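You operate a simulated robot arm through the tools that you are given. There is no shell and no other tool. Be economical: measure what you need, move in short steps, check, and stop when the job is done.

Carry out the task below with a simulated robot arm. There is one attempt and no reset: what you move stays moved.

TASK
Open the mixer drawer, take the jar marked "clean" from the table top and put it inside and shut the drawer again. Turn the speed dial to 80 rpm. Switch the sampler power switch off. Open the left wash drawer, take the scrubbing brush on the desk right of the keyboard and put it away inside and shut the drawer again. Open the right sampler cupboard door, take the rinse bottle on the mixing bench top and put it away on the top sampler cupboard shelf and shut the door again. Any order will do. Set down upright: rinse bottle.

Only the result counts: the job must be done as asked and must still hold three seconds after the hand-in. Knocking over, shifting, dropping, spilling or breaking anything else fails it.

THE ROBOT
A 6-joint arm with a four-finger gripper on a trunk, on a base that drives. Base frame: it is fixed to the floor where the robot stands at the start and does not move with it; the origin is under the middle of the robot, x ahead of it, y to its left, z up. Lengths are in m, angles in rad, forces in N, time in s.
Its first joint turns from -2.897 to 2.897 rad. Places, roughly: e3 drawer [0.9, 0.2, 0.7]; jar [-1.75, -0.75, 1]; left wash drawer [0.8, -1.3, 0.7]; mixer drawer [0.8, 0.1, 0.7]; right sampler cupboard door [-2, 1.7, 0.4]; rinse bottle [1, 0.75, 1]; s1 drawer [0.8, -1.4, 0.7]; sampler power switch [-2.7, 1.2, 0.9]; scrubbing brush (17x7x9 cm) [0.3, 0.9, 0.9]; speed dial [-1.8, 1.8, 1.1]; top sampler cupboard shelf [-2.3, 1.8, 0.4]. Payload 3.67 kg.
The tool frame sits at the grasp point between the pads (the TCP): z along the fingers, y along the line on which they close. The tips reach 0.028 m beyond it. Largest opening 0.112 m; the body of the gripper starts 0.073 m behind the TCP.
Orientation is that of the tool frame in the base frame, as [roll, pitch, yaw] about the fixed x, y, z axes, in that order (R = Rz(yaw) Ry(pitch) Rx(roll)). With the fingers straight down and closing along the base's y, the tool's x points along the base's -x, its y along +y and its z along -z.

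THE INTERFACE
- The arm moves only by the tool arm_command. Its argument "motion" is a list of rows, each a list of 2 entries, a list of its own where there are three numbers: the shift along the tool's x, y, z in units of 150 mm (1.0 is 150 mm), then the turn, a rotation vector about the tool's x, y, z in units of 120 degrees (1.0 is 120 degrees). In form: [[[dx, dy, dz], [wx, wy, wz]], ...]. A call has 1 to 12 rows; each row is the pose to reach, as a shift and turn from the pose commanded when the call began, along the tool's axes at that moment. "hand" is the opening, from 0 (shut) to 1 (fully open), set as the call begins (left out, the last holds). A call with a number of a shift or a turn outside -1 to 1 is refused whole. A row lasts 0.2 s, in which the tool goes at most 0.05 m and 0.15 rad; a call with a longer step from one row to the next is refused whole, and so is a gripper value outside its range. A pose out of reach is approached as far as the arm can. The call stops where the force on the tool passes 40 N (or 10 N more than at its start, if that is more) or the arm is blocked; 0.2 s more then pass. Each finger halts on what it meets, pressing with about 38 N; the grip force reading is that of the motor and also rises with nothing between the fingers. The clock runs only during rows and for 0.2 s after the last one: add rows that repeat a pose to give the fingers time. It gives the time, the measured TCP pose, the force on the tool (base axes), the opening and the grip force at its end, in the units of the frame above (readings bear some noise), with the torque about the TCP (base axes, N m) and any sound that the robot's microphone picked up, and new pictures: "show" is both (left out), scene, wrist or none.
- Cameras (640 x 400 px; columns grow to the right, rows downward): "scene" is now at [0.1091, 0.2096, 1.333]; the picture's right is [-0.02, -1.00, 0.00], its down [-0.62, 0.01, -0.78] and it looks along [0.78, -0.02, -0.62] (base axes); focal length 214 px, centre (320, 200). "wrist" rides on the gripper at [0.06, -0.018, -0.104] in the tool frame; the picture's right is [0.29, 0.96, 0.00], its down [-0.80, 0.24, -0.55] and it looks along [-0.53, 0.16, 0.83] (tool axes); focal length 234 px, centre (320, 200). There is no depth. A picture from a camera that has moved, and an enlarged one, comes with that camera's place and axes in the base frame and with its lens. The place of the scene camera against the robot may be out by one fixed shift of up to 0.018 m in any direction.
- base_move(legs): drives the robot by 1 to 6 legs, each [ahead, left, turn to the left] in m, m and rad, along the robot's own axes; the way and the turn of a leg run together, so that a leg with both is an arc; at most 1.5 m and 3.142 rad a leg. The arm and the cameras ride along, it lands a little off, and it stops where it bumps. It gives what a move gives, and a new picture of the scene camera.
- turn_head(pan, tilt): turns the head with the scene camera to pan (to the left, within 2.496 rad either way) and tilt (down, from -0.506 to 1.204), counted from straight ahead of the robot. It gives what a move gives, and a new picture of the scene camera.
- inspect(camera, box): a new picture of the part [left, top, right, bottom] of that camera's present view, enlarged. No time passes.
- close_job(): hands the job in; it is judged then, once.

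Go step by step. Nothing tells you exact positions but the pictures and the camera data: compare them with the known pose of the tool, close in by small moves and look again before you grip or let go. The budget is 207 turns and 260 pictures, counting those below and the enlarged ones. Unless the task says otherwise, let go and move clear before handing in.

The tools are called after "Call:" by a JSON object that holds its "api" and its "payload". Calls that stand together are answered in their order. arm_command: Moves the arm, as the interface text tells. Its arguments: {"type":"object","properties":{"motion":{"type":"array","items":{"type":"array"}},"hand":{"type":"number"},"show":{"type":"string","enum":["both","scene","wrist","none"]}},"required":["motion"]} The other tools are called the same way: base_move (legs) drives the base; turn_head (pan, tilt) turns the head that bears the scene camera; inspect (camera, box) takes an enlarged picture of a part of a camera's view; close_job () hands the job in.

At the start:

```text
time_s: 0.0
position: [0.6244, -0.0444, 1.1092]
tool_rot: [-3.141, 0.0, -3.141]
force: [0.9, 0.0, 0.3]
wrist_torque: [0.01, 0.03, -0.02]
finger_gap: 0.112
grasp_force: 0.0
robot x, y, heading: [0.0003, -0.0035, 0.005]
head pan, tilt: [-0.023, 0.67]
```

scene: 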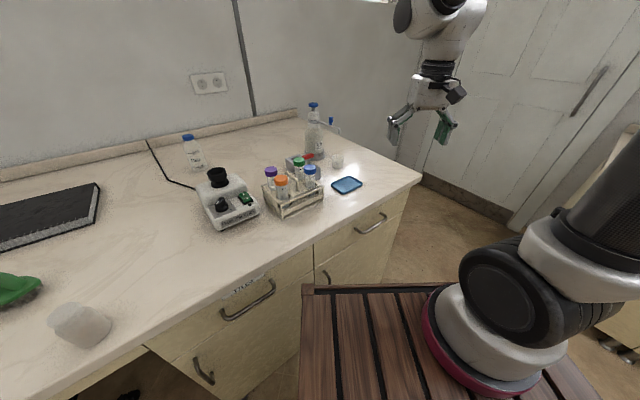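
wrist: 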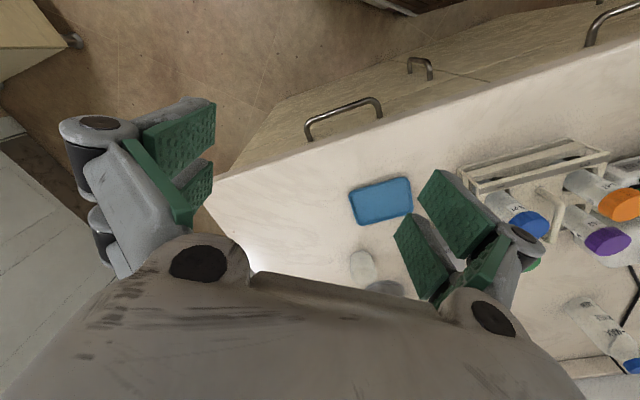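

I see the mixing bench ahead with bottles, tubes and drawers. I look around first to find everything.

Call:
{"api": "turn_head", "payload": {"pan": 1.0, "tilt": 0.6}}

Call:
{"api": "turn_head", "payload": {"pan": 2.3, "tilt": 0.4}}

Call:
{"api": "turn_head", "payload": {"pan": -2.4, "tilt": 0.4}}

Call:
{"api": "turn_head", "payload": {"pan": -1.1, "tilt": 0.6}}

```text
time_s: 1.3
position: [0.6225, -0.0423, 1.1095]
tool_rot: [3.141, 0.0, 3.141]
force: [-0.1, 0.5, -1.3]
wrist_torque: [0.01, 0.01, 0.04]
finger_gap: 0.1122
grasp_force: 0.2
robot x, y, heading: [0.0005, 0.0036, -0.002]
head pan, tilt: [1.0, 0.6]
camera scene: at [0.0708, 0.2859, 1.3391], right [0.84, -0.54, 0.0], down [-0.31, -0.48, -0.83], along [0.45, 0.69, -0.56], focal length 214 px, centre (320, 200)
```

scene: 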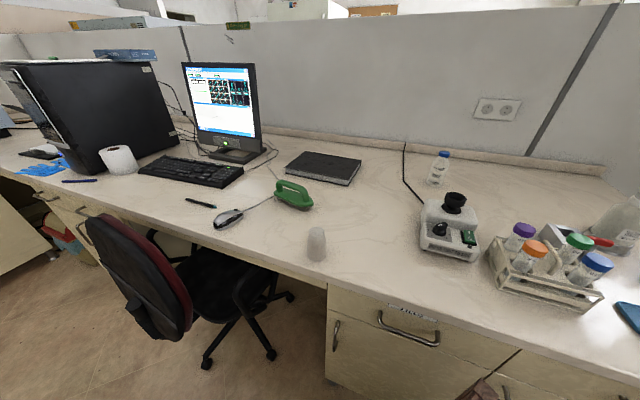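

```text
time_s: 2.8
position: [0.6229, -0.0437, 1.1087]
tool_rot: [3.141, -0.001, 3.141]
force: [1.4, -0.7, -0.9]
wrist_torque: [0.0, 0.03, -0.02]
finger_gap: 0.112
grasp_force: 0.0
robot x, y, heading: [-0.0003, -0.0016, 0.0]
head pan, tilt: [2.3, 0.4]
camera scene: at [-0.0387, 0.2807, 1.3573], right [0.75, 0.67, 0.0], down [0.26, -0.29, -0.92], along [-0.61, 0.69, -0.39], focal length 214 px, centre (320, 200)
```

scene: 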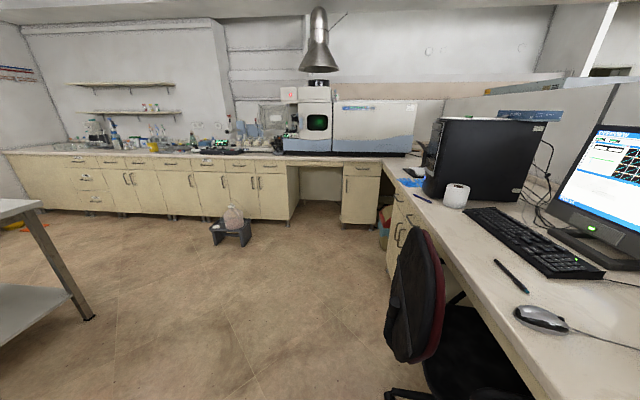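

```text
time_s: 6.5
position: [0.6245, -0.0426, 1.1093]
tool_rot: [3.141, 0.0, -3.141]
force: [0.7, -0.9, 0.7]
wrist_torque: [-0.03, -0.01, -0.01]
finger_gap: 0.1122
grasp_force: 0.0
robot x, y, heading: [-0.0023, 0.0, 0.001]
head pan, tilt: [-2.4, 0.4]
camera scene: at [-0.0453, 0.149, 1.3573], right [-0.68, 0.74, 0.0], down [0.29, 0.26, -0.92], along [-0.68, -0.62, -0.39], focal length 214 px, centre (320, 200)
```

scene: 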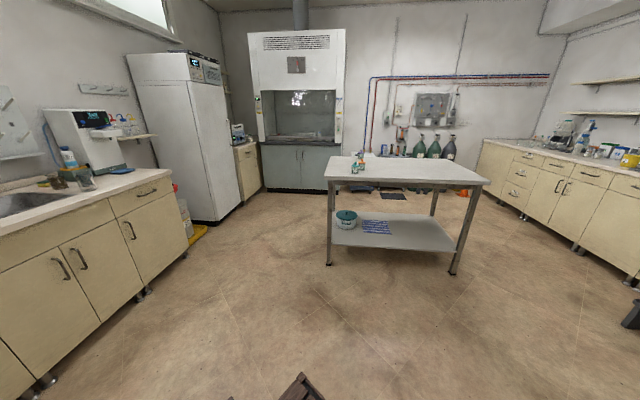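

```text
time_s: 8.0
position: [0.6224, -0.0427, 1.1084]
tool_rot: [3.141, 0.0, 3.141]
force: [0.3, -0.2, -0.7]
wrist_torque: [-0.04, 0.02, 0.01]
finger_gap: 0.112
grasp_force: 0.1
robot x, y, heading: [-0.0002, -0.002, -0.003]
head pan, tilt: [-1.1, 0.6]
camera scene: at [0.0631, 0.1328, 1.3391], right [-0.89, -0.45, 0.0], down [-0.26, 0.5, -0.83], along [0.37, -0.74, -0.56], focal length 214 px, centre (320, 200)
```

scene: 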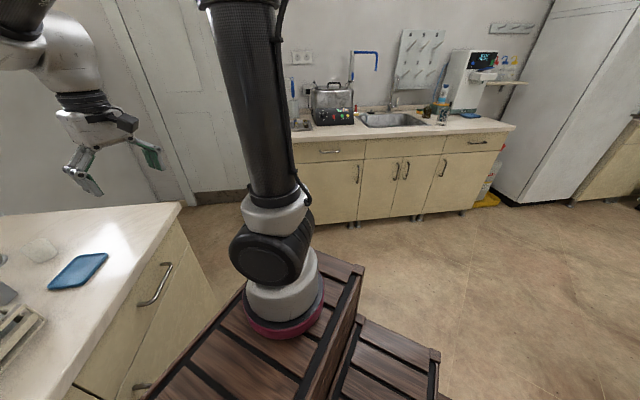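

The brush, rinse bottle, table and counters are located roughly. Next I read the drawer labels on the bench and the wash counter.

Call:
{"api": "turn_head", "payload": {"pan": 0.1, "tilt": 0.9}}

Call:
{"api": "inspect", "payload": {"camera": "scene", "box": [160, 120, 480, 320]}}

Call:
{"api": "turn_head", "payload": {"pan": -1.1, "tilt": 0.4}}

Call:
{"api": "inspect", "payload": {"camera": "scene", "box": [280, 120, 540, 280]}}

```text
time_s: 9.3
position: [0.6232, -0.0429, 1.1088]
tool_rot: [3.141, 0.001, 3.141]
force: [0.0, -0.9, -0.2]
wrist_torque: [-0.01, -0.05, -0.02]
finger_gap: 0.112
grasp_force: 0.0
robot x, y, heading: [-0.0027, 0.0004, 0.001]
head pan, tilt: [0.099, 0.901]
camera scene: at [0.0981, 0.219, 1.3143], right [0.1, -1.0, 0.0], down [-0.78, -0.08, -0.62], along [0.62, 0.06, -0.78], focal length 214 px, centre (320, 200)
```

scene: 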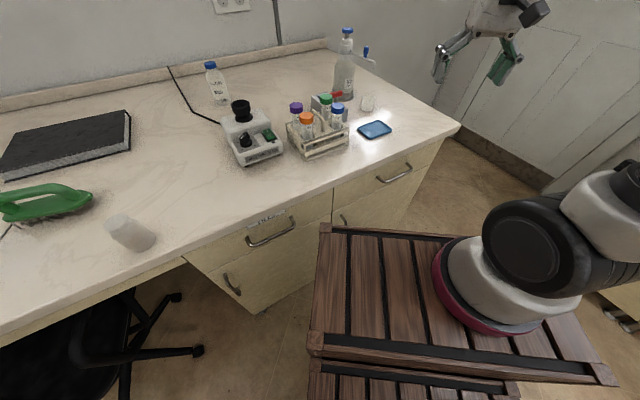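

```text
2.00 times, centred on (320, 220) of scene
camera zoom: at [0.0981, 0.219, 1.3143], right [0.1, -1.0, 0.0], down [-0.78, -0.08, -0.62], along [0.62, 0.06, -0.78], focal length 429 px, centre (320, 160)
```

zoom: 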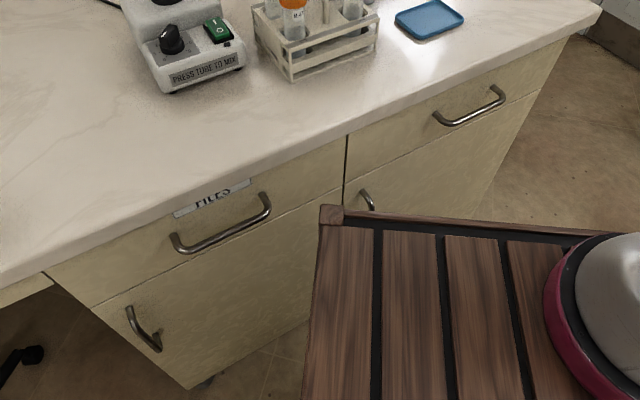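

```text
time_s: 10.8
position: [0.6237, -0.0448, 1.1079]
tool_rot: [-3.141, 0.001, -3.141]
force: [-0.5, 0.9, -0.4]
wrist_torque: [-0.02, 0.0, 0.0]
finger_gap: 0.1119
grasp_force: 0.0
robot x, y, heading: [-0.0019, 0.0022, 0.002]
head pan, tilt: [-1.1, 0.4]
camera scene: at [0.0651, 0.1291, 1.3573], right [-0.89, -0.45, 0.0], down [-0.18, 0.35, -0.92], along [0.42, -0.82, -0.39], focal length 214 px, centre (320, 200)
```

scene: 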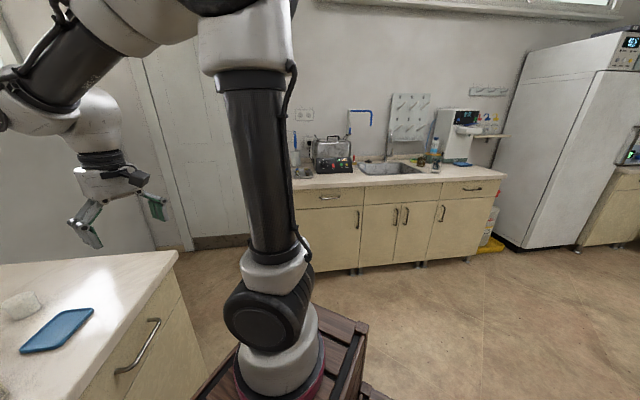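

```text
2.46 times, centred on (410, 200) of scene
camera zoom: at [0.0651, 0.1291, 1.3573], right [-0.89, -0.45, 0.0], down [-0.18, 0.35, -0.92], along [0.42, -0.82, -0.39], focal length 528 px, centre (98, 200)
```

zoom: 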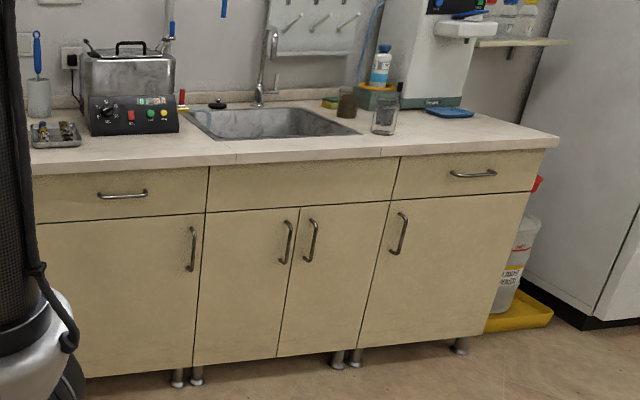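

The right bench drawer (under the tube rack) matches the mixer drawer; the left one is marked FILES. The room is turned about 0.64 rad to the base frame, so I drive in front of that drawer and face it.

Call:
{"api": "base_move", "payload": {"legs": [[0.1, -0.42, 0], [0, 0, 0.64]]}}

Call:
{"api": "turn_head", "payload": {"pan": -0.1, "tilt": 0.85}}

```text
time_s: 15.2
position: [0.621, -0.0945, 1.1085]
tool_rot: [-3.14, -0.001, -2.489]
force: [0.2, 0.3, -0.8]
wrist_torque: [-0.01, -0.01, -0.04]
finger_gap: 0.1119
grasp_force: 0.0
robot x, y, heading: [0.0976, -0.4372, 0.65]
head pan, tilt: [-1.1, 0.4]
camera scene: at [0.0706, -0.2981, 1.3573], right [-0.43, -0.9, 0.0], down [-0.35, 0.17, -0.92], along [0.83, -0.4, -0.39], focal length 214 px, centre (320, 200)
```

scene: 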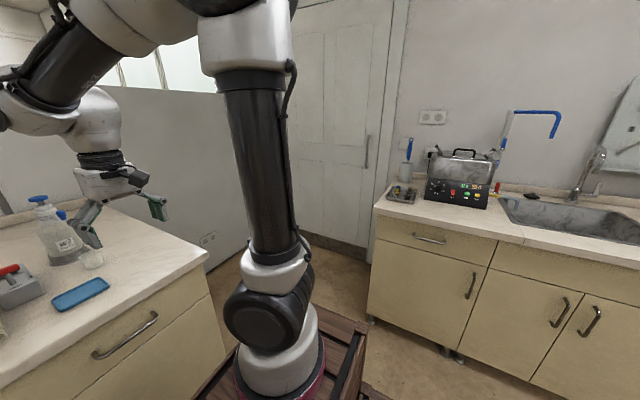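

```text
time_s: 16.5
position: [0.6202, -0.0931, 1.1081]
tool_rot: [-3.141, -0.001, -2.49]
force: [-0.6, 0.6, -0.2]
wrist_torque: [-0.01, 0.0, -0.05]
finger_gap: 0.1121
grasp_force: 0.0
robot x, y, heading: [0.0993, -0.4359, 0.657]
head pan, tilt: [-0.099, 0.85]
camera scene: at [0.0537, -0.217, 1.3182], right [0.52, -0.85, 0.0], down [-0.64, -0.39, -0.66], along [0.56, 0.35, -0.75], focal length 214 px, centre (320, 200)
```

scene: 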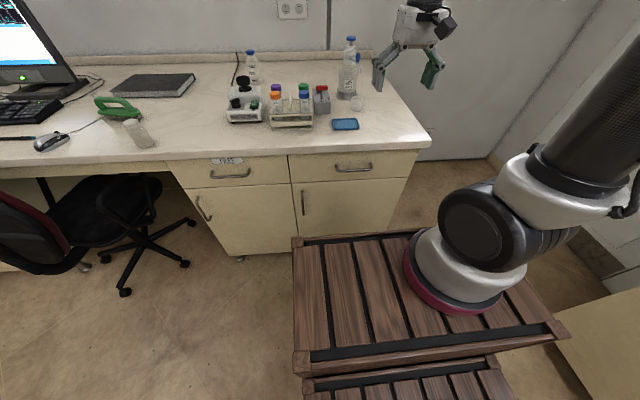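

The mixer drawer handle works out near (0.66, 0.01, 0.79), straight ahead. I back up a bit and turn the gripper so the fingers close vertically.

Call:
{"api": "base_move", "payload": {"legs": [[-0.15, 0, 0]]}}

Call:
{"api": "arm_command", "payload": {"motion": [[[0, 0, 0], [0, 0, 0.068]], [[0, 0, 0], [0, 0, 0.136]], [[0, 0, 0], [0, 0, 0.204]], [[0, 0, 0], [0, 0, 0.272]], [[0, 0, 0], [0, 0, 0.34]], [[0, 0, 0], [0, 0, 0.408]], [[0, 0, 0], [0, 0, 0.476]], [[0, 0, 0], [0, 0, 0.544]], [[0, 0, 0], [0, 0, 0.612]], [[0, 0, 0], [0, 0, 0.68]], [[0, 0, 0], [0, 0, 0.75]]], "show": "none"}}

```text
time_s: 17.8
position: [0.5019, -0.1837, 1.1093]
tool_rot: [3.141, -0.001, -2.49]
force: [-0.2, -0.2, -0.1]
wrist_torque: [0.0, 0.0, -0.01]
finger_gap: 0.1118
grasp_force: 0.2
robot x, y, heading: [-0.0184, -0.5283, 0.655]
head pan, tilt: [-0.099, 0.85]
camera scene: at [-0.0654, -0.3078, 1.3182], right [0.53, -0.85, 0.0], down [-0.64, -0.4, -0.66], along [0.56, 0.35, -0.75], focal length 214 px, centre (320, 200)
```

scene: 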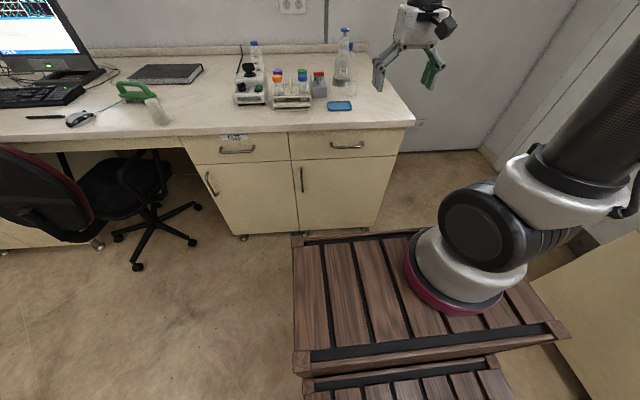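

```text
time_s: 20.2
position: [0.5014, -0.1853, 1.1091]
tool_rot: [3.141, 0.0, 2.221]
force: [0.2, -0.1, 0.7]
wrist_torque: [0.0, 0.0, -0.01]
finger_gap: 0.1121
grasp_force: 0.2
robot x, y, heading: [-0.0203, -0.5284, 0.65]
head pan, tilt: [-0.099, 0.85]
```

Now I pitch the tool from down to pointing forward.

Call:
{"api": "arm_command", "payload": {"motion": [[[0, 0.06, 0], [-0.068, 0, 0]], [[0, 0.12, 0], [-0.136, 0, 0]], [[0, 0.18, 0], [-0.204, 0, 0]], [[0, 0.24, 0], [-0.272, 0, 0]], [[0, 0.3, 0], [-0.34, 0, 0]], [[0, 0.36, 0], [-0.408, 0, 0]], [[0, 0.42, 0], [-0.476, 0, 0]], [[0, 0.48, 0], [-0.544, 0, 0]], [[0, 0.54, 0], [-0.612, 0, 0]], [[0, 0.6, 0], [-0.68, 0, 0]], [[0, 0.66, 0], [-0.75, 0, 0]]]}}

```text
time_s: 22.6
position: [0.5672, -0.1719, 1.2474]
tool_rot: [2.066, -0.001, 2.238]
force: [0.3, -0.5, -1.1]
wrist_torque: [-0.01, -0.02, -0.03]
finger_gap: 0.1121
grasp_force: 0.0
out of reach, approached as far as the arm can: row 5, 6, 7, 8, 9, 10, 11
robot x, y, heading: [-0.0199, -0.532, 0.656]
head pan, tilt: [-0.099, 0.85]
camera scene: at [-0.0652, -0.3077, 1.3182], right [0.53, -0.85, 0.0], down [-0.64, -0.4, -0.66], along [0.56, 0.35, -0.75], focal length 214 px, centre (320, 200)
camera wrist: at [0.4506, -0.187, 1.2818], right [0.18, 0.51, 0.84], down [0.2, -0.86, 0.47], along [0.96, 0.08, -0.26], focal length 234 px, centre (320, 200)
```

scene: 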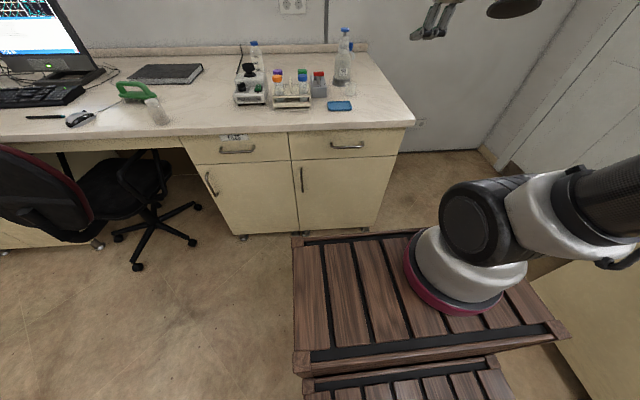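
wrist: 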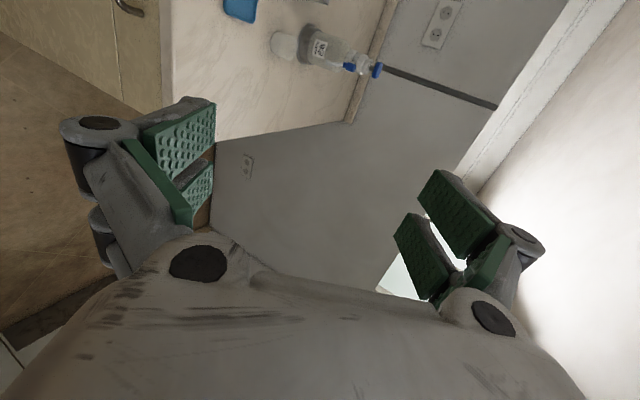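

The horizontal pose was too close to the arm's axis. I back up and extend the tool forward.

Call:
{"api": "base_move", "payload": {"legs": [[-0.15, 0, 0]]}}

Call:
{"api": "arm_command", "payload": {"motion": [[[0, 0, 0.25], [0, 0, 0]], [[0, 0, 0.5], [0, 0, 0]], [[0, 0, 0.75], [0, 0, 0]], [[0, 0, 1.0], [0, 0, 0]], [[0, 0, 1.0], [0, 0, 0]], [[0, 0, 1.0], [0, 0, 0]]]}}

```text
time_s: 24.0
position: [0.4458, -0.2623, 1.2468]
tool_rot: [2.065, -0.004, 2.241]
force: [-0.1, 0.3, -0.7]
wrist_torque: [0.0, -0.02, -0.02]
finger_gap: 0.1118
grasp_force: 0.0
robot x, y, heading: [-0.1371, -0.6231, 0.655]
head pan, tilt: [-0.099, 0.85]
camera scene: at [-0.1864, -0.4004, 1.3182], right [0.53, -0.85, 0.0], down [-0.64, -0.4, -0.66], along [0.56, 0.35, -0.75], focal length 214 px, centre (320, 200)
```

scene: 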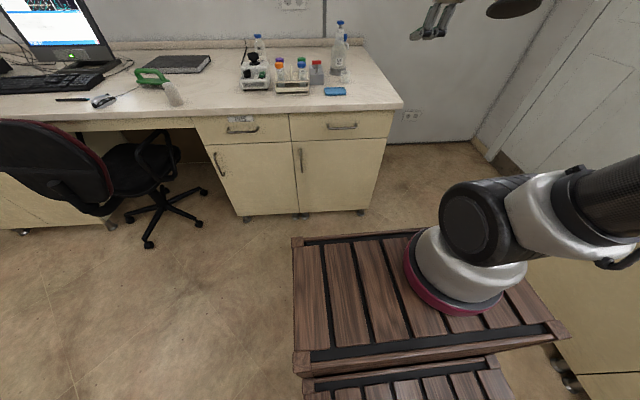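

```text
time_s: 25.4
position: [0.557, -0.1784, 1.2494]
tool_rot: [2.118, -0.008, 2.247]
force: [-0.4, 0.3, -0.4]
wrist_torque: [0.02, 0.02, 0.0]
finger_gap: 0.1119
grasp_force: 0.1
out of reach, approached as far as the arm can: row 1, 2, 3, 4, 5, 6
robot x, y, heading: [-0.1407, -0.6196, 0.656]
head pan, tilt: [-0.099, 0.85]
camera scene: at [-0.1864, -0.4004, 1.3182], right [0.53, -0.85, 0.0], down [-0.64, -0.4, -0.66], along [0.56, 0.35, -0.75], focal length 214 px, centre (320, 200)
camera wrist: at [0.4425, -0.1939, 1.289], right [0.21, 0.53, 0.82], down [0.23, -0.84, 0.49], along [0.95, 0.08, -0.3], focal length 234 px, centre (320, 200)
```

scene: 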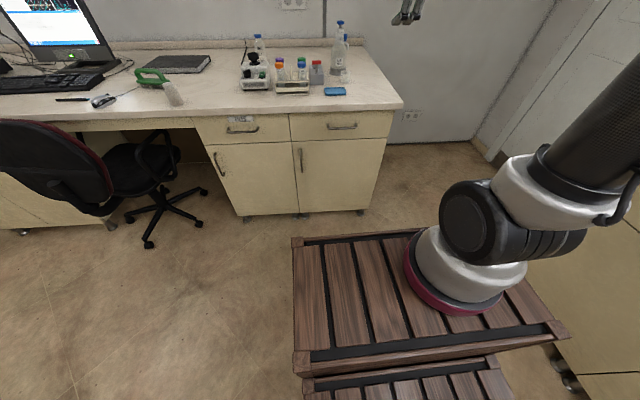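
wrist: 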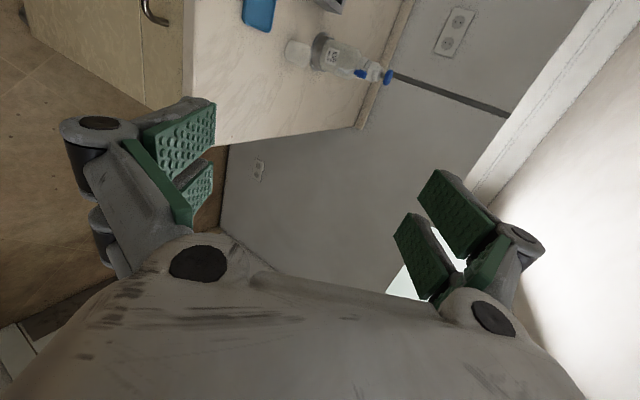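

The wrist is still short of horizontal; I test whether the commanded pose is the clamped one by a small move down in tool axes.

Call:
{"api": "arm_command", "payload": {"motion": [[[0, -0.3, 0], [0, 0, 0]], [[0, -0.6, 0], [0, 0, 0]], [[0, -0.9, 0], [0, 0, 0]], [[0, -1.0, 0.2], [0, 0, 0]], [[0, -1.0, 0.4], [0, 0, 0]], [[0, -1.0, 0.4], [0, 0, 0]]]}}

```text
time_s: 26.8
position: [0.5325, -0.1881, 1.09]
tool_rot: [2.117, -0.004, 2.248]
force: [-0.7, -0.4, -1.0]
wrist_torque: [0.05, -0.05, -0.05]
finger_gap: 0.1118
grasp_force: 0.2
out of reach, approached as far as the arm can: row 1, 2, 3
robot x, y, heading: [-0.1422, -0.6236, 0.659]
head pan, tilt: [-0.099, 0.85]
camera scene: at [-0.1865, -0.4004, 1.3182], right [0.53, -0.85, 0.0], down [-0.64, -0.4, -0.66], along [0.56, 0.35, -0.75], focal length 214 px, centre (320, 200)
camera wrist: at [0.4169, -0.2044, 1.1299], right [0.21, 0.53, 0.82], down [0.23, -0.84, 0.49], along [0.95, 0.09, -0.3], focal length 234 px, centre (320, 200)
```

scene: 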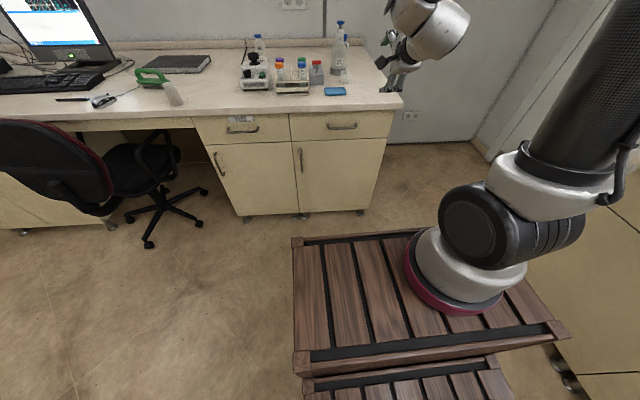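
wrist: 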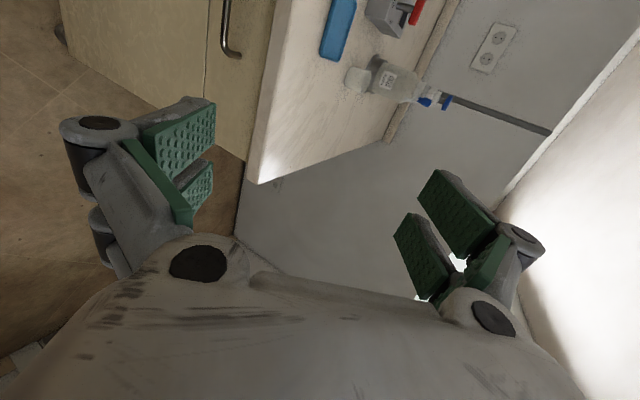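

Now reachable. I finish pitching to horizontal here.

Call:
{"api": "arm_command", "payload": {"motion": [[[0, -0.1, 0], [-0.065, 0, 0]], [[0, -0.2, 0], [-0.13, 0, 0]], [[0, -0.3, 0], [-0.195, 0, 0]], [[0, -0.4, 0], [-0.26, 0, 0]], [[0, -0.4, 0], [-0.26, 0, 0]]], "show": "wrist"}}

```text
time_s: 28.0
position: [0.5284, -0.1836, 1.0379]
tool_rot: [1.573, -0.008, 2.246]
force: [-0.4, 0.3, 0.6]
wrist_torque: [0.0, -0.03, 0.04]
finger_gap: 0.1121
grasp_force: 0.1
out of reach, approached as far as the arm can: row 3, 4, 5
robot x, y, heading: [-0.1389, -0.6206, 0.654]
head pan, tilt: [-0.099, 0.85]
camera wrist: at [0.4084, -0.2023, 1.0198], right [-0.17, 0.22, 0.96], down [0.07, -0.97, 0.24], along [0.98, 0.11, 0.15], focal length 234 px, centre (320, 200)
```

wrist: 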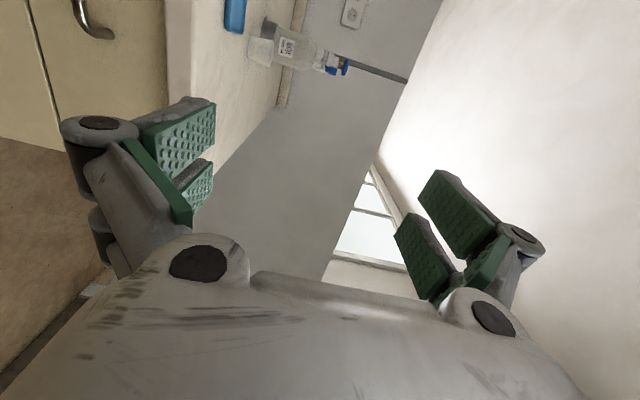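

Horizontal now. I lower toward handle height and shift left a little.

Call:
{"api": "arm_command", "payload": {"motion": [[[0.1, -0.3, 0], [0, 0, 0]], [[0.2, -0.6, 0], [0, 0, 0]], [[0.3, -0.9, 0], [0, 0, 0]], [[0.4, -1.0, 0.1], [0, 0, 0]], [[0.48, -1.0, 0.2], [0, 0, 0]], [[0.48, -1.0, 0.2], [0, 0, 0]]], "show": "none"}}

Call:
{"api": "arm_command", "payload": {"motion": [[[0, -0.2, 0], [0, 0, 0]], [[0, -0.4, 0], [0, 0, 0]], [[0, -0.6, 0], [0, 0, 0]], [[0, -0.66, 0], [0, 0, 0]], [[0, -0.66, 0], [0, 0, 0]]]}}

```text
time_s: 29.4
position: [0.5037, -0.1087, 0.8874]
tool_rot: [1.573, -0.005, 2.245]
force: [1.1, 0.4, 0.5]
wrist_torque: [-0.04, 0.0, 0.02]
finger_gap: 0.1119
grasp_force: 0.0
robot x, y, heading: [-0.143, -0.6194, 0.652]
head pan, tilt: [-0.099, 0.85]
```

```text
time_s: 30.6
position: [0.5065, -0.1074, 0.7873]
tool_rot: [1.572, -0.009, 2.246]
force: [-0.5, -0.3, -0.3]
wrist_torque: [0.01, 0.0, -0.01]
finger_gap: 0.1121
grasp_force: 0.0
robot x, y, heading: [-0.141, -0.6183, 0.66]
head pan, tilt: [-0.099, 0.85]
camera scene: at [-0.1863, -0.4003, 1.3182], right [0.53, -0.85, 0.0], down [-0.64, -0.4, -0.66], along [0.56, 0.35, -0.75], focal length 214 px, centre (320, 200)
camera wrist: at [0.3868, -0.1261, 0.77], right [-0.17, 0.22, 0.96], down [0.07, -0.97, 0.24], along [0.98, 0.11, 0.15], focal length 234 px, centre (320, 200)
```

scene: 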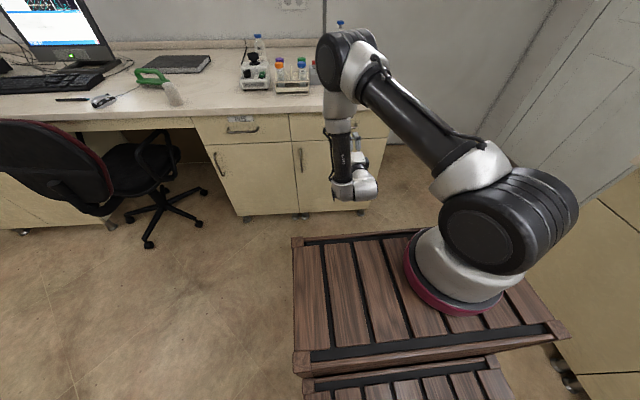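
wrist: 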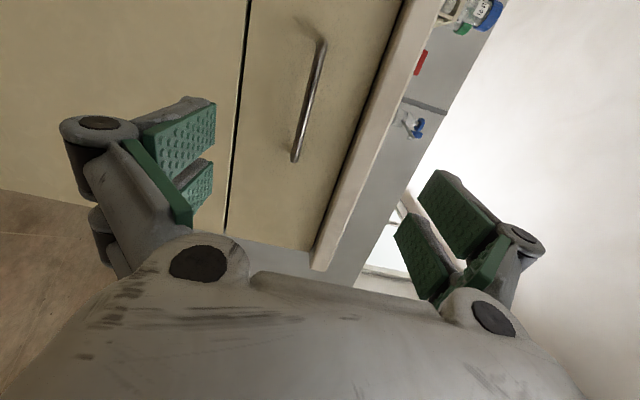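

The wrist view puts the handle at z ≈ 0.77. I lower slightly and approach to within about 6 cm.

Call:
{"api": "arm_command", "payload": {"motion": [[[0, -0.11, 0.2], [0, 0, 0]], [[0, -0.11, 0.4], [0, 0, 0]], [[0, -0.11, 0.6], [0, 0, 0]], [[0, -0.11, 0.8], [0, 0, 0]], [[0, -0.11, 0.8], [0, 0, 0]]]}}

```text
time_s: 31.8
position: [0.6007, -0.0337, 0.7732]
tool_rot: [1.572, -0.005, 2.245]
force: [1.3, 0.7, 0.8]
wrist_torque: [0.02, 0.0, -0.03]
finger_gap: 0.112
grasp_force: 0.0
robot x, y, heading: [-0.139, -0.6199, 0.657]
head pan, tilt: [-0.099, 0.85]
camera scene: at [-0.1863, -0.4003, 1.3182], right [0.53, -0.85, 0.0], down [-0.64, -0.4, -0.66], along [0.56, 0.35, -0.75], focal length 214 px, centre (320, 200)
camera wrist: at [0.4811, -0.0528, 0.755], right [-0.17, 0.22, 0.96], down [0.07, -0.97, 0.24], along [0.98, 0.11, 0.15], focal length 234 px, centre (320, 200)
```

scene: 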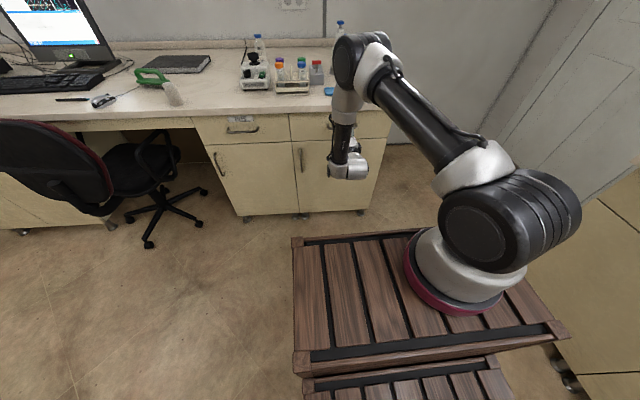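
wrist: 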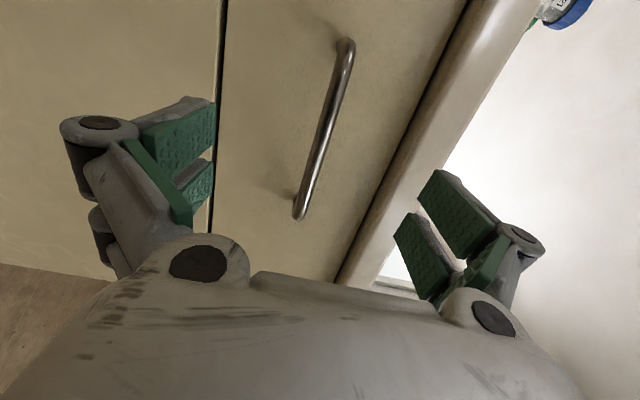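

Handle is about 8–10 cm ahead at this height. I narrow the fingers to clear the bench lip and advance.

Call:
{"api": "arm_command", "payload": {"motion": [[[0, 0, 0], [0, 0, 0]], [[0, 0, 0], [0, 0, 0]], [[0, 0, 0.15], [0, 0, 0]], [[0, 0, 0.3], [0, 0, 0]], [[0, 0, 0.4], [0, 0, 0]], [[0, 0, 0.4], [0, 0, 0]]], "hand": 0.45, "show": "wrist"}}

```text
time_s: 33.2
position: [0.6453, 0.0043, 0.771]
tool_rot: [1.572, -0.007, 2.247]
force: [-0.1, -0.1, -1.4]
wrist_torque: [0.01, 0.0, 0.01]
finger_gap: 0.0505
grasp_force: 0.1
robot x, y, heading: [-0.1407, -0.6199, 0.654]
head pan, tilt: [-0.099, 0.85]
camera wrist: at [0.526, -0.0142, 0.7544], right [-0.17, 0.22, 0.96], down [0.07, -0.97, 0.24], along [0.98, 0.11, 0.15], focal length 234 px, centre (320, 200)
```

wrist: 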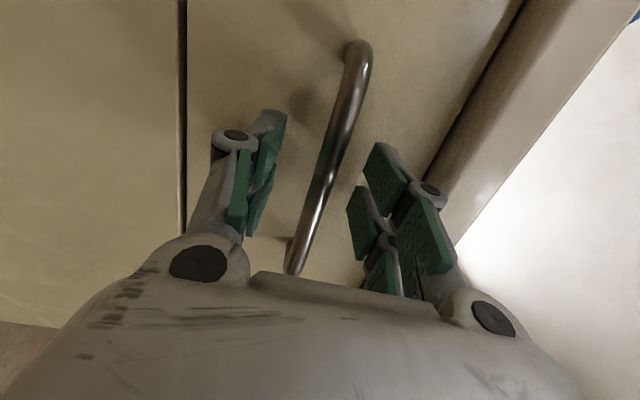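

The bar is passing between the fingers. I advance 3.5 cm more.

Call:
{"api": "arm_command", "payload": {"motion": [[[0, 0, 0.1], [0, 0, 0]], [[0, 0, 0.2], [0, 0, 0]], [[0, 0, 0.24], [0, 0, 0]]], "show": "wrist"}}

```text
time_s: 33.7
position: [0.6515, 0.0089, 0.7697]
tool_rot: [1.571, -0.007, 2.243]
force: [-59.6, -41.7, 28.7]
wrist_torque: [0.53, -1.89, -1.72]
finger_gap: 0.0332
grasp_force: 26.8
robot x, y, heading: [-0.1434, -0.6196, 0.655]
head pan, tilt: [-0.099, 0.85]
stopped in row 2: the force on the tool passed its limit at 68 N (the readings are from after the stop); the commanded pose is now the measured one
camera wrist: at [0.5325, -0.0087, 0.754], right [-0.18, 0.22, 0.96], down [0.06, -0.97, 0.24], along [0.98, 0.1, 0.16], focal length 234 px, centre (320, 200)
```

wrist: 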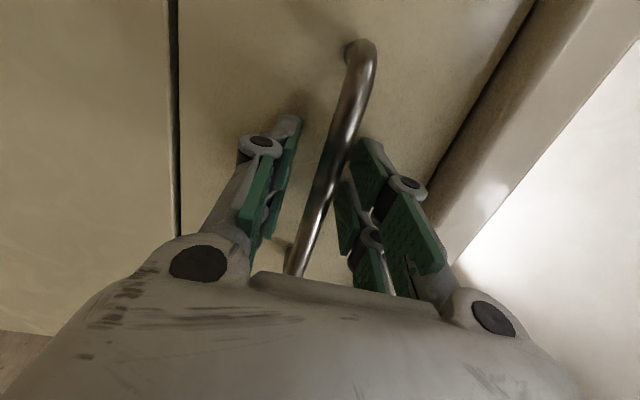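

The tips touch the drawer face with the bar between the pads. I close on the bar.

Call:
{"api": "arm_command", "payload": {"motion": [[[0, 0, -0.02], [0, 0, 0]], [[0, 0, -0.03], [0, 0, 0]], [[0, 0, -0.03], [0, 0, 0]], [[0, 0, -0.03], [0, 0, 0]]], "hand": 0, "show": "wrist"}}

```text
time_s: 34.7
position: [0.6524, 0.0099, 0.771]
tool_rot: [1.571, -0.007, 2.247]
force: [0.5, 1.2, 33.7]
wrist_torque: [-1.1, -0.44, 0.04]
finger_gap: 0.0098
grasp_force: 44.5
robot x, y, heading: [-0.1405, -0.6213, 0.659]
head pan, tilt: [-0.099, 0.85]
camera wrist: at [0.5327, -0.0081, 0.7541], right [-0.18, 0.22, 0.96], down [0.07, -0.97, 0.23], along [0.98, 0.1, 0.16], focal length 234 px, centre (320, 200)
```

wrist: 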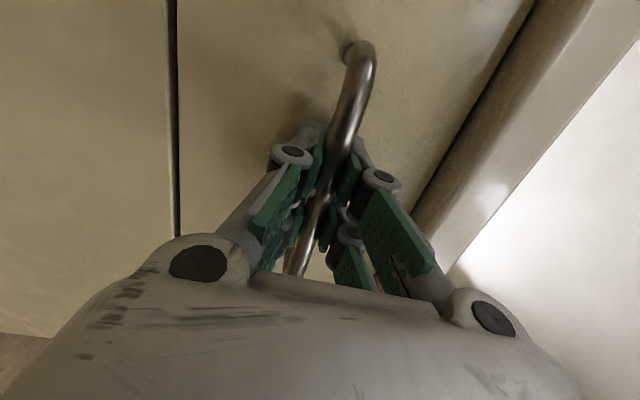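

Gripped. I relieve the vertical load by moving up slightly, then pull by driving back.

Call:
{"api": "arm_command", "payload": {"motion": [[[0, 0.03, 0], [0, 0, 0]], [[0, 0.03, -0.1], [0, 0, 0]], [[0, 0.03, -0.2], [0, 0, 0]], [[0, 0.03, -0.2], [0, 0, 0]]], "show": "none"}}

Call:
{"api": "base_move", "payload": {"legs": [[-0.15, 0, 0]]}}

```text
time_s: 35.7
position: [0.6265, -0.0082, 0.7716]
tool_rot: [1.579, -0.003, 2.248]
force: [-14.7, 16.9, 0.3]
wrist_torque: [-0.65, -0.54, -0.61]
finger_gap: 0.01
grasp_force: 44.5
robot x, y, heading: [-0.1396, -0.6221, 0.656]
head pan, tilt: [-0.099, 0.85]
```

```text
time_s: 36.7
position: [0.5803, -0.0417, 0.7719]
tool_rot: [1.58, -0.003, 2.252]
force: [0.1, 1.2, -0.5]
wrist_torque: [-0.38, -0.4, -0.25]
finger_gap: 0.0099
grasp_force: 45.5
robot x, y, heading: [-0.1862, -0.6573, 0.658]
head pan, tilt: [-0.099, 0.85]
stopped in leg 1: the force on the tool passed its limit at 42 N (the readings are from after the stop); the commanded pose is now the measured one
camera scene: at [-0.2331, -0.436, 1.3182], right [0.53, -0.85, 0.0], down [-0.64, -0.4, -0.66], along [0.56, 0.35, -0.75], focal length 214 px, centre (320, 200)
```

scene: 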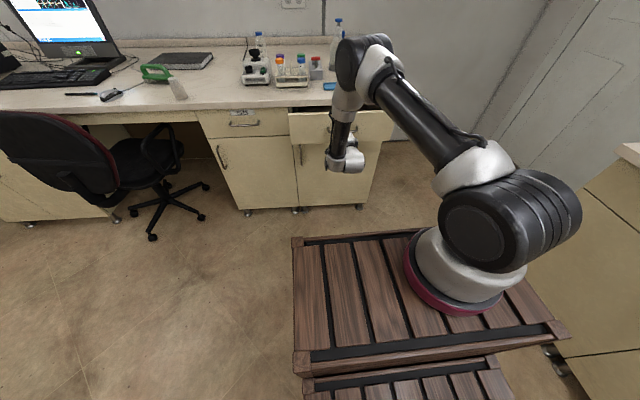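

The drawer is about 9 cm open; the pull needs a slight left correction. I continue in shorter legs.

Call:
{"api": "base_move", "payload": {"legs": [[-0.08, 0.003, 0]]}}

Call:
{"api": "base_move", "payload": {"legs": [[-0.08, 0.003, 0]]}}

```text
time_s: 37.7
position: [0.5161, -0.0901, 0.7712]
tool_rot: [1.578, -0.004, 2.25]
force: [2.3, -0.8, -3.7]
wrist_torque: [-0.56, -0.51, 0.45]
finger_gap: 0.01
grasp_force: 44.9
robot x, y, heading: [-0.2512, -0.704, 0.658]
head pan, tilt: [-0.099, 0.85]
camera scene: at [-0.2973, -0.4818, 1.3182], right [0.53, -0.85, 0.0], down [-0.64, -0.4, -0.66], along [0.56, 0.35, -0.75], focal length 214 px, centre (320, 200)
```

scene: 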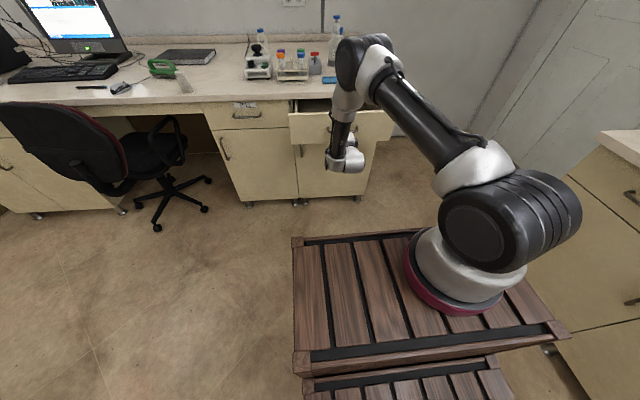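

```text
time_s: 38.8
position: [0.4503, -0.1362, 0.7712]
tool_rot: [1.579, -0.002, 2.251]
force: [-12.5, 19.5, -4.0]
wrist_torque: [-0.4, -0.41, -0.04]
finger_gap: 0.0096
grasp_force: 44.9
robot x, y, heading: [-0.3186, -0.751, 0.649]
head pan, tilt: [-0.099, 0.85]
camera scene: at [-0.3633, -0.5279, 1.318], right [0.53, -0.85, 0.0], down [-0.64, -0.4, -0.66], along [0.56, 0.35, -0.75], focal length 214 px, centre (320, 200)
```

scene: 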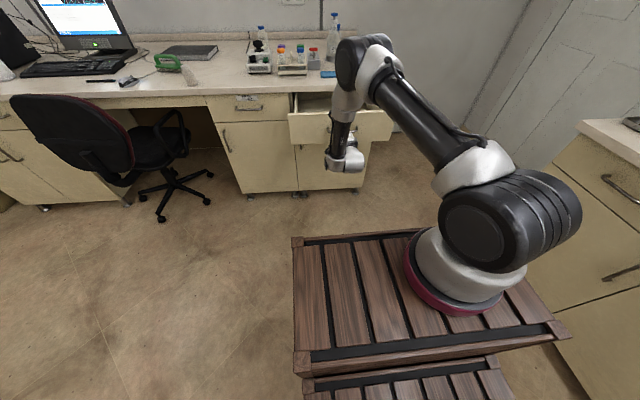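

The drawer is 25 cm open. I release and back the tool off.

Call:
{"api": "arm_command", "payload": {"motion": [[[0, 0, 0], [0, 0, 0]], [[0, 0, 0], [0, 0, 0]], [[0, 0, -0.2], [0, 0, 0]], [[0, 0, -0.4], [0, 0, 0]], [[0, 0, -0.6], [0, 0, 0]]], "hand": 0.6, "show": "wrist"}}

Call:
{"api": "turn_head", "payload": {"pan": 0.1, "tilt": 0.6}}

```text
time_s: 40.0
position: [0.3802, -0.1936, 0.7724]
tool_rot: [1.577, -0.003, 2.251]
force: [0.5, 0.5, 0.1]
wrist_torque: [0.0, -0.01, 0.03]
finger_gap: 0.0676
grasp_force: 0.0
robot x, y, heading: [-0.3169, -0.746, 0.652]
head pan, tilt: [-0.099, 0.85]
camera wrist: at [0.261, -0.2126, 0.7553], right [-0.17, 0.23, 0.96], down [0.07, -0.97, 0.24], along [0.98, 0.11, 0.15], focal length 234 px, centre (320, 200)
```

wrist: 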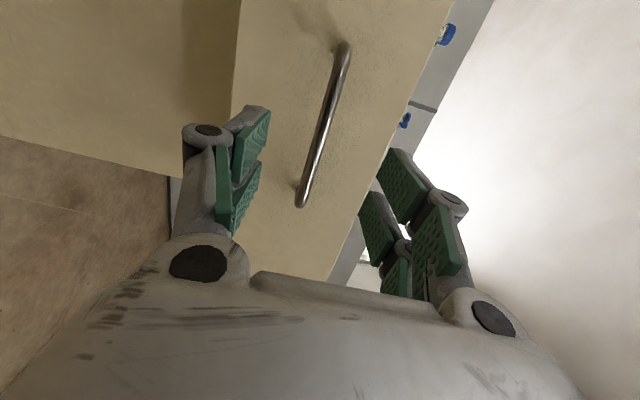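

```text
time_s: 40.8
position: [0.38, -0.1923, 0.7714]
tool_rot: [1.58, -0.003, 2.252]
force: [0.0, 0.5, 0.5]
wrist_torque: [0.0, 0.03, -0.04]
finger_gap: 0.0673
grasp_force: 0.1
robot x, y, heading: [-0.3183, -0.7479, 0.654]
head pan, tilt: [0.099, 0.6]
camera scene: at [-0.365, -0.5093, 1.339], right [0.68, -0.73, 0.0], down [-0.41, -0.39, -0.82], along [0.6, 0.56, -0.57], focal length 214 px, centre (320, 200)
```

scene: 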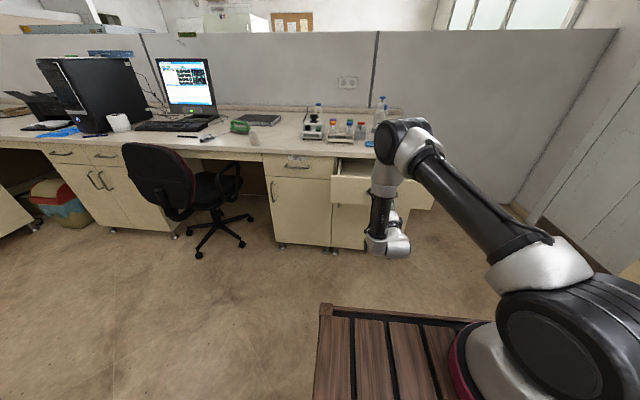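

Mixer drawer stands open. Next the left wash drawer: I drive there, keeping the arm in this pose and clear of the furniture.

Call:
{"api": "base_move", "payload": {"legs": [[-0.1, 0.15, 0], [0, 0, -1.6], [0, 0.6, 0]]}}

Call:
{"api": "turn_head", "payload": {"pan": -0.1, "tilt": 0.6}}

```text
time_s: 49.3
position: [0.5221, -1.0875, 0.7721]
tool_rot: [1.579, -0.004, 0.611]
force: [-0.9, -1.0, -0.6]
wrist_torque: [-0.02, 0.0, 0.02]
finger_gap: 0.067
grasp_force: 0.2
robot x, y, heading: [0.0188, -0.354, -0.985]
head pan, tilt: [0.099, 0.6]
camera scene: at [0.2652, -0.3231, 1.3391], right [-0.77, -0.63, 0.0], down [-0.36, 0.44, -0.83], along [0.52, -0.64, -0.57], focal length 214 px, centre (320, 200)
```

scene: 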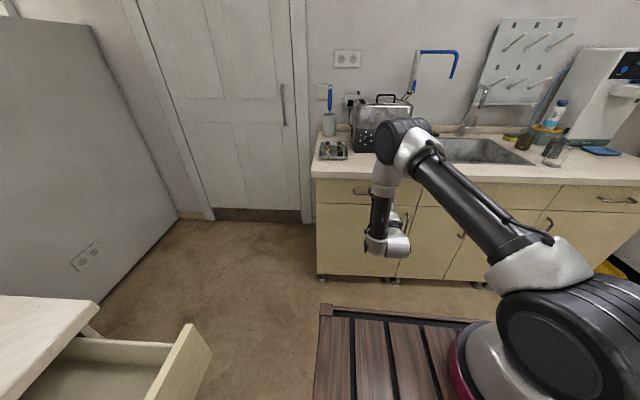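

```text
time_s: 50.0
position: [0.5224, -1.0888, 0.773]
tool_rot: [1.579, -0.004, 0.611]
force: [-0.2, 0.2, 0.2]
wrist_torque: [-0.02, 0.0, 0.02]
finger_gap: 0.067
grasp_force: 0.2
robot x, y, heading: [0.0154, -0.3519, -0.986]
head pan, tilt: [-0.099, 0.6]
camera scene: at [0.2506, -0.3328, 1.3391], right [-0.88, -0.47, 0.0], down [-0.26, 0.5, -0.83], along [0.39, -0.73, -0.57], focal length 214 px, centre (320, 200)
```

scene: 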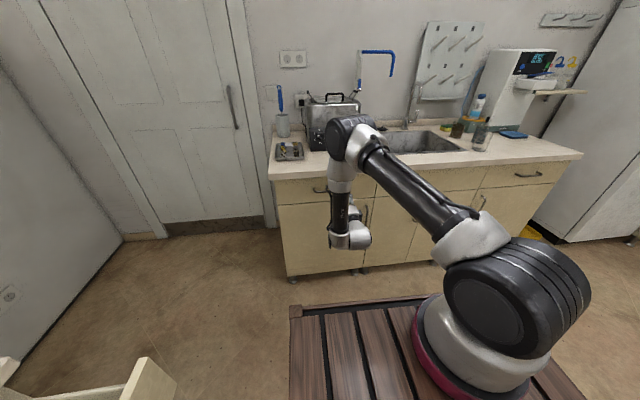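

I correct heading and lateral position, then look with the wrist camera.

Call:
{"api": "base_move", "payload": {"legs": [[0, 0.05, 0.04]]}}

Call:
{"api": "arm_command", "payload": {"motion": [[[0, 0, 0], [0, 0, 0]]], "show": "wrist"}}

```text
time_s: 50.9
position: [0.5926, -1.04, 0.7715]
tool_rot: [1.578, -0.002, 0.654]
force: [0.5, -0.5, -0.7]
wrist_torque: [0.0, 0.01, -0.01]
finger_gap: 0.067
grasp_force: 0.1
robot x, y, heading: [0.056, -0.3277, -0.943]
head pan, tilt: [-0.099, 0.6]
camera scene: at [0.2897, -0.2957, 1.3391], right [-0.86, -0.5, 0.0], down [-0.28, 0.49, -0.83], along [0.41, -0.71, -0.57], focal length 214 px, centre (320, 200)
```

scene: 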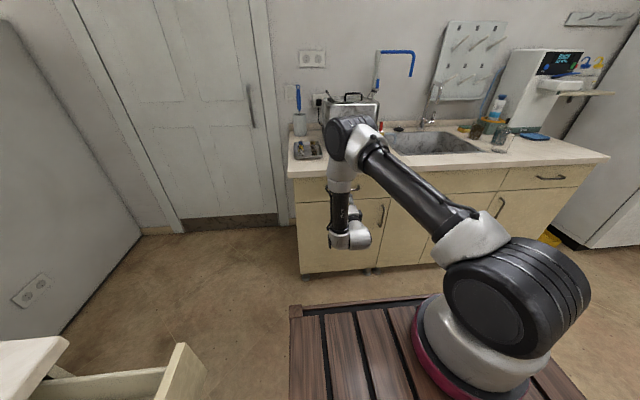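

```text
time_s: 51.3
position: [0.5926, -1.039, 0.772]
tool_rot: [1.578, -0.003, 0.65]
force: [0.4, -0.6, -0.2]
wrist_torque: [0.01, 0.01, 0.01]
finger_gap: 0.0673
grasp_force: 0.1
robot x, y, heading: [0.0572, -0.3257, -0.945]
head pan, tilt: [-0.099, 0.6]
camera wrist: at [0.576, -0.9201, 0.7552], right [0.23, 0.17, 0.96], down [-0.97, -0.04, 0.24], along [0.08, -0.98, 0.15], focal length 234 px, centre (320, 200)
```

wrist: 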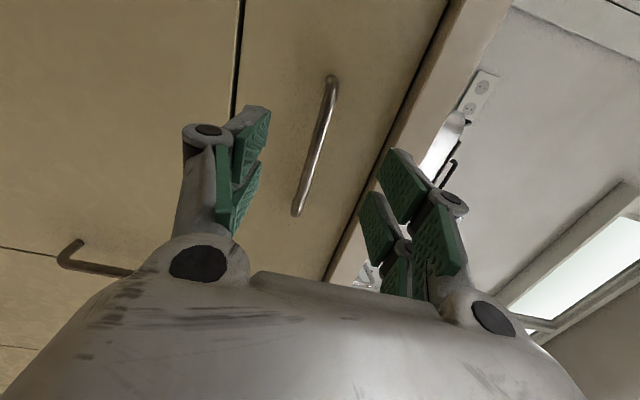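

Handle about 14 cm ahead at z ≈ 0.775. I narrow the fingers and approach.

Call:
{"api": "arm_command", "payload": {"motion": [[[-0.05, 0.02, 0.15], [0, 0, 0]], [[-0.1, 0.02, 0.35], [0, 0, 0]], [[-0.1, 0.02, 0.55], [0, 0, 0]], [[-0.1, 0.02, 0.7], [0, 0, 0]], [[-0.1, 0.02, 0.78], [0, 0, 0]], [[-0.1, 0.02, 0.78], [0, 0, 0]]], "hand": 0.45, "show": "wrist"}}

```text
time_s: 52.5
position: [0.6446, -1.134, 0.7763]
tool_rot: [1.575, 0.0, 0.647]
force: [-34.3, 48.5, 33.7]
wrist_torque: [-2.56, -0.78, -1.38]
finger_gap: 0.0325
grasp_force: 25.2
robot x, y, heading: [0.0568, -0.321, -0.949]
head pan, tilt: [-0.099, 0.6]
stopped in row 5: the force on the tool passed its limit at 62 N (the readings are from after the stop); the commanded pose is now the measured one
camera wrist: at [0.6287, -1.0146, 0.7589], right [0.23, 0.17, 0.96], down [-0.97, -0.04, 0.24], along [0.08, -0.98, 0.16], focal length 234 px, centre (320, 200)
```

wrist: 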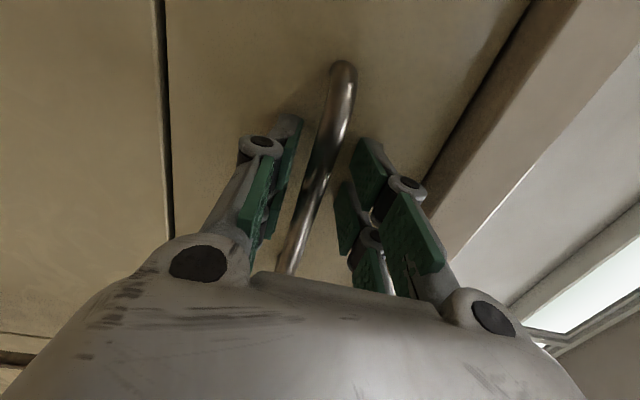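

Same contact as before, bar between the pads. I close and begin the pull.

Call:
{"api": "arm_command", "payload": {"motion": [[[0, 0, -0.02], [0, 0, 0]], [[0, 0, -0.03], [0, 0, 0]], [[0, 0, -0.03], [0, 0, 0]], [[0, 0, -0.03], [0, 0, 0]]], "hand": 0, "show": "wrist"}}

```text
time_s: 53.5
position: [0.6439, -1.1325, 0.7709]
tool_rot: [1.58, -0.004, 0.651]
force: [3.4, -3.6, 8.2]
wrist_torque: [-0.2, 0.38, 1.39]
finger_gap: 0.0099
grasp_force: 44.8
robot x, y, heading: [0.0566, -0.3246, -0.945]
head pan, tilt: [-0.099, 0.6]
camera wrist: at [0.6276, -1.0137, 0.755], right [0.23, 0.17, 0.96], down [-0.97, -0.04, 0.24], along [0.08, -0.99, 0.15], focal length 234 px, centre (320, 200)
```

wrist: 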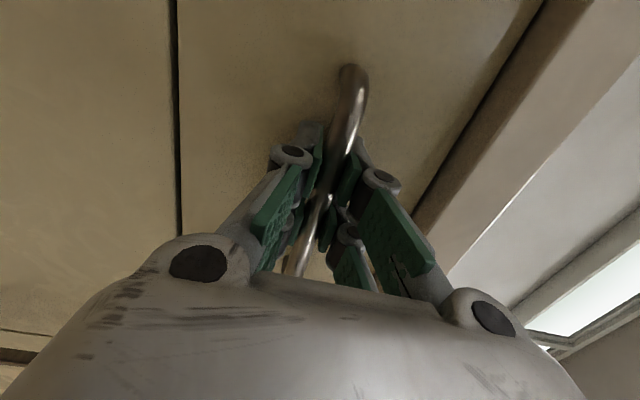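

Gripped; I pull with the base.

Call:
{"api": "base_move", "payload": {"legs": [[-0.24, 0, 0]]}}

```text
time_s: 55.3
position: [0.5029, -0.9381, 0.7715]
tool_rot: [1.58, -0.003, 0.649]
force: [-2.0, -1.0, 11.3]
wrist_torque: [-0.19, 0.46, 0.13]
finger_gap: 0.0096
grasp_force: 44.9
robot x, y, heading: [-0.0852, -0.1299, -0.944]
head pan, tilt: [-0.099, 0.6]
camera scene: at [0.1486, -0.1002, 1.3391], right [-0.86, -0.5, 0.0], down [-0.28, 0.49, -0.83], along [0.41, -0.71, -0.56], focal length 214 px, centre (320, 200)
```

scene: 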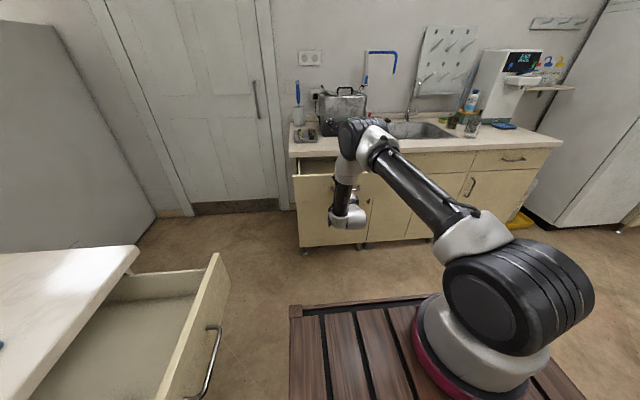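

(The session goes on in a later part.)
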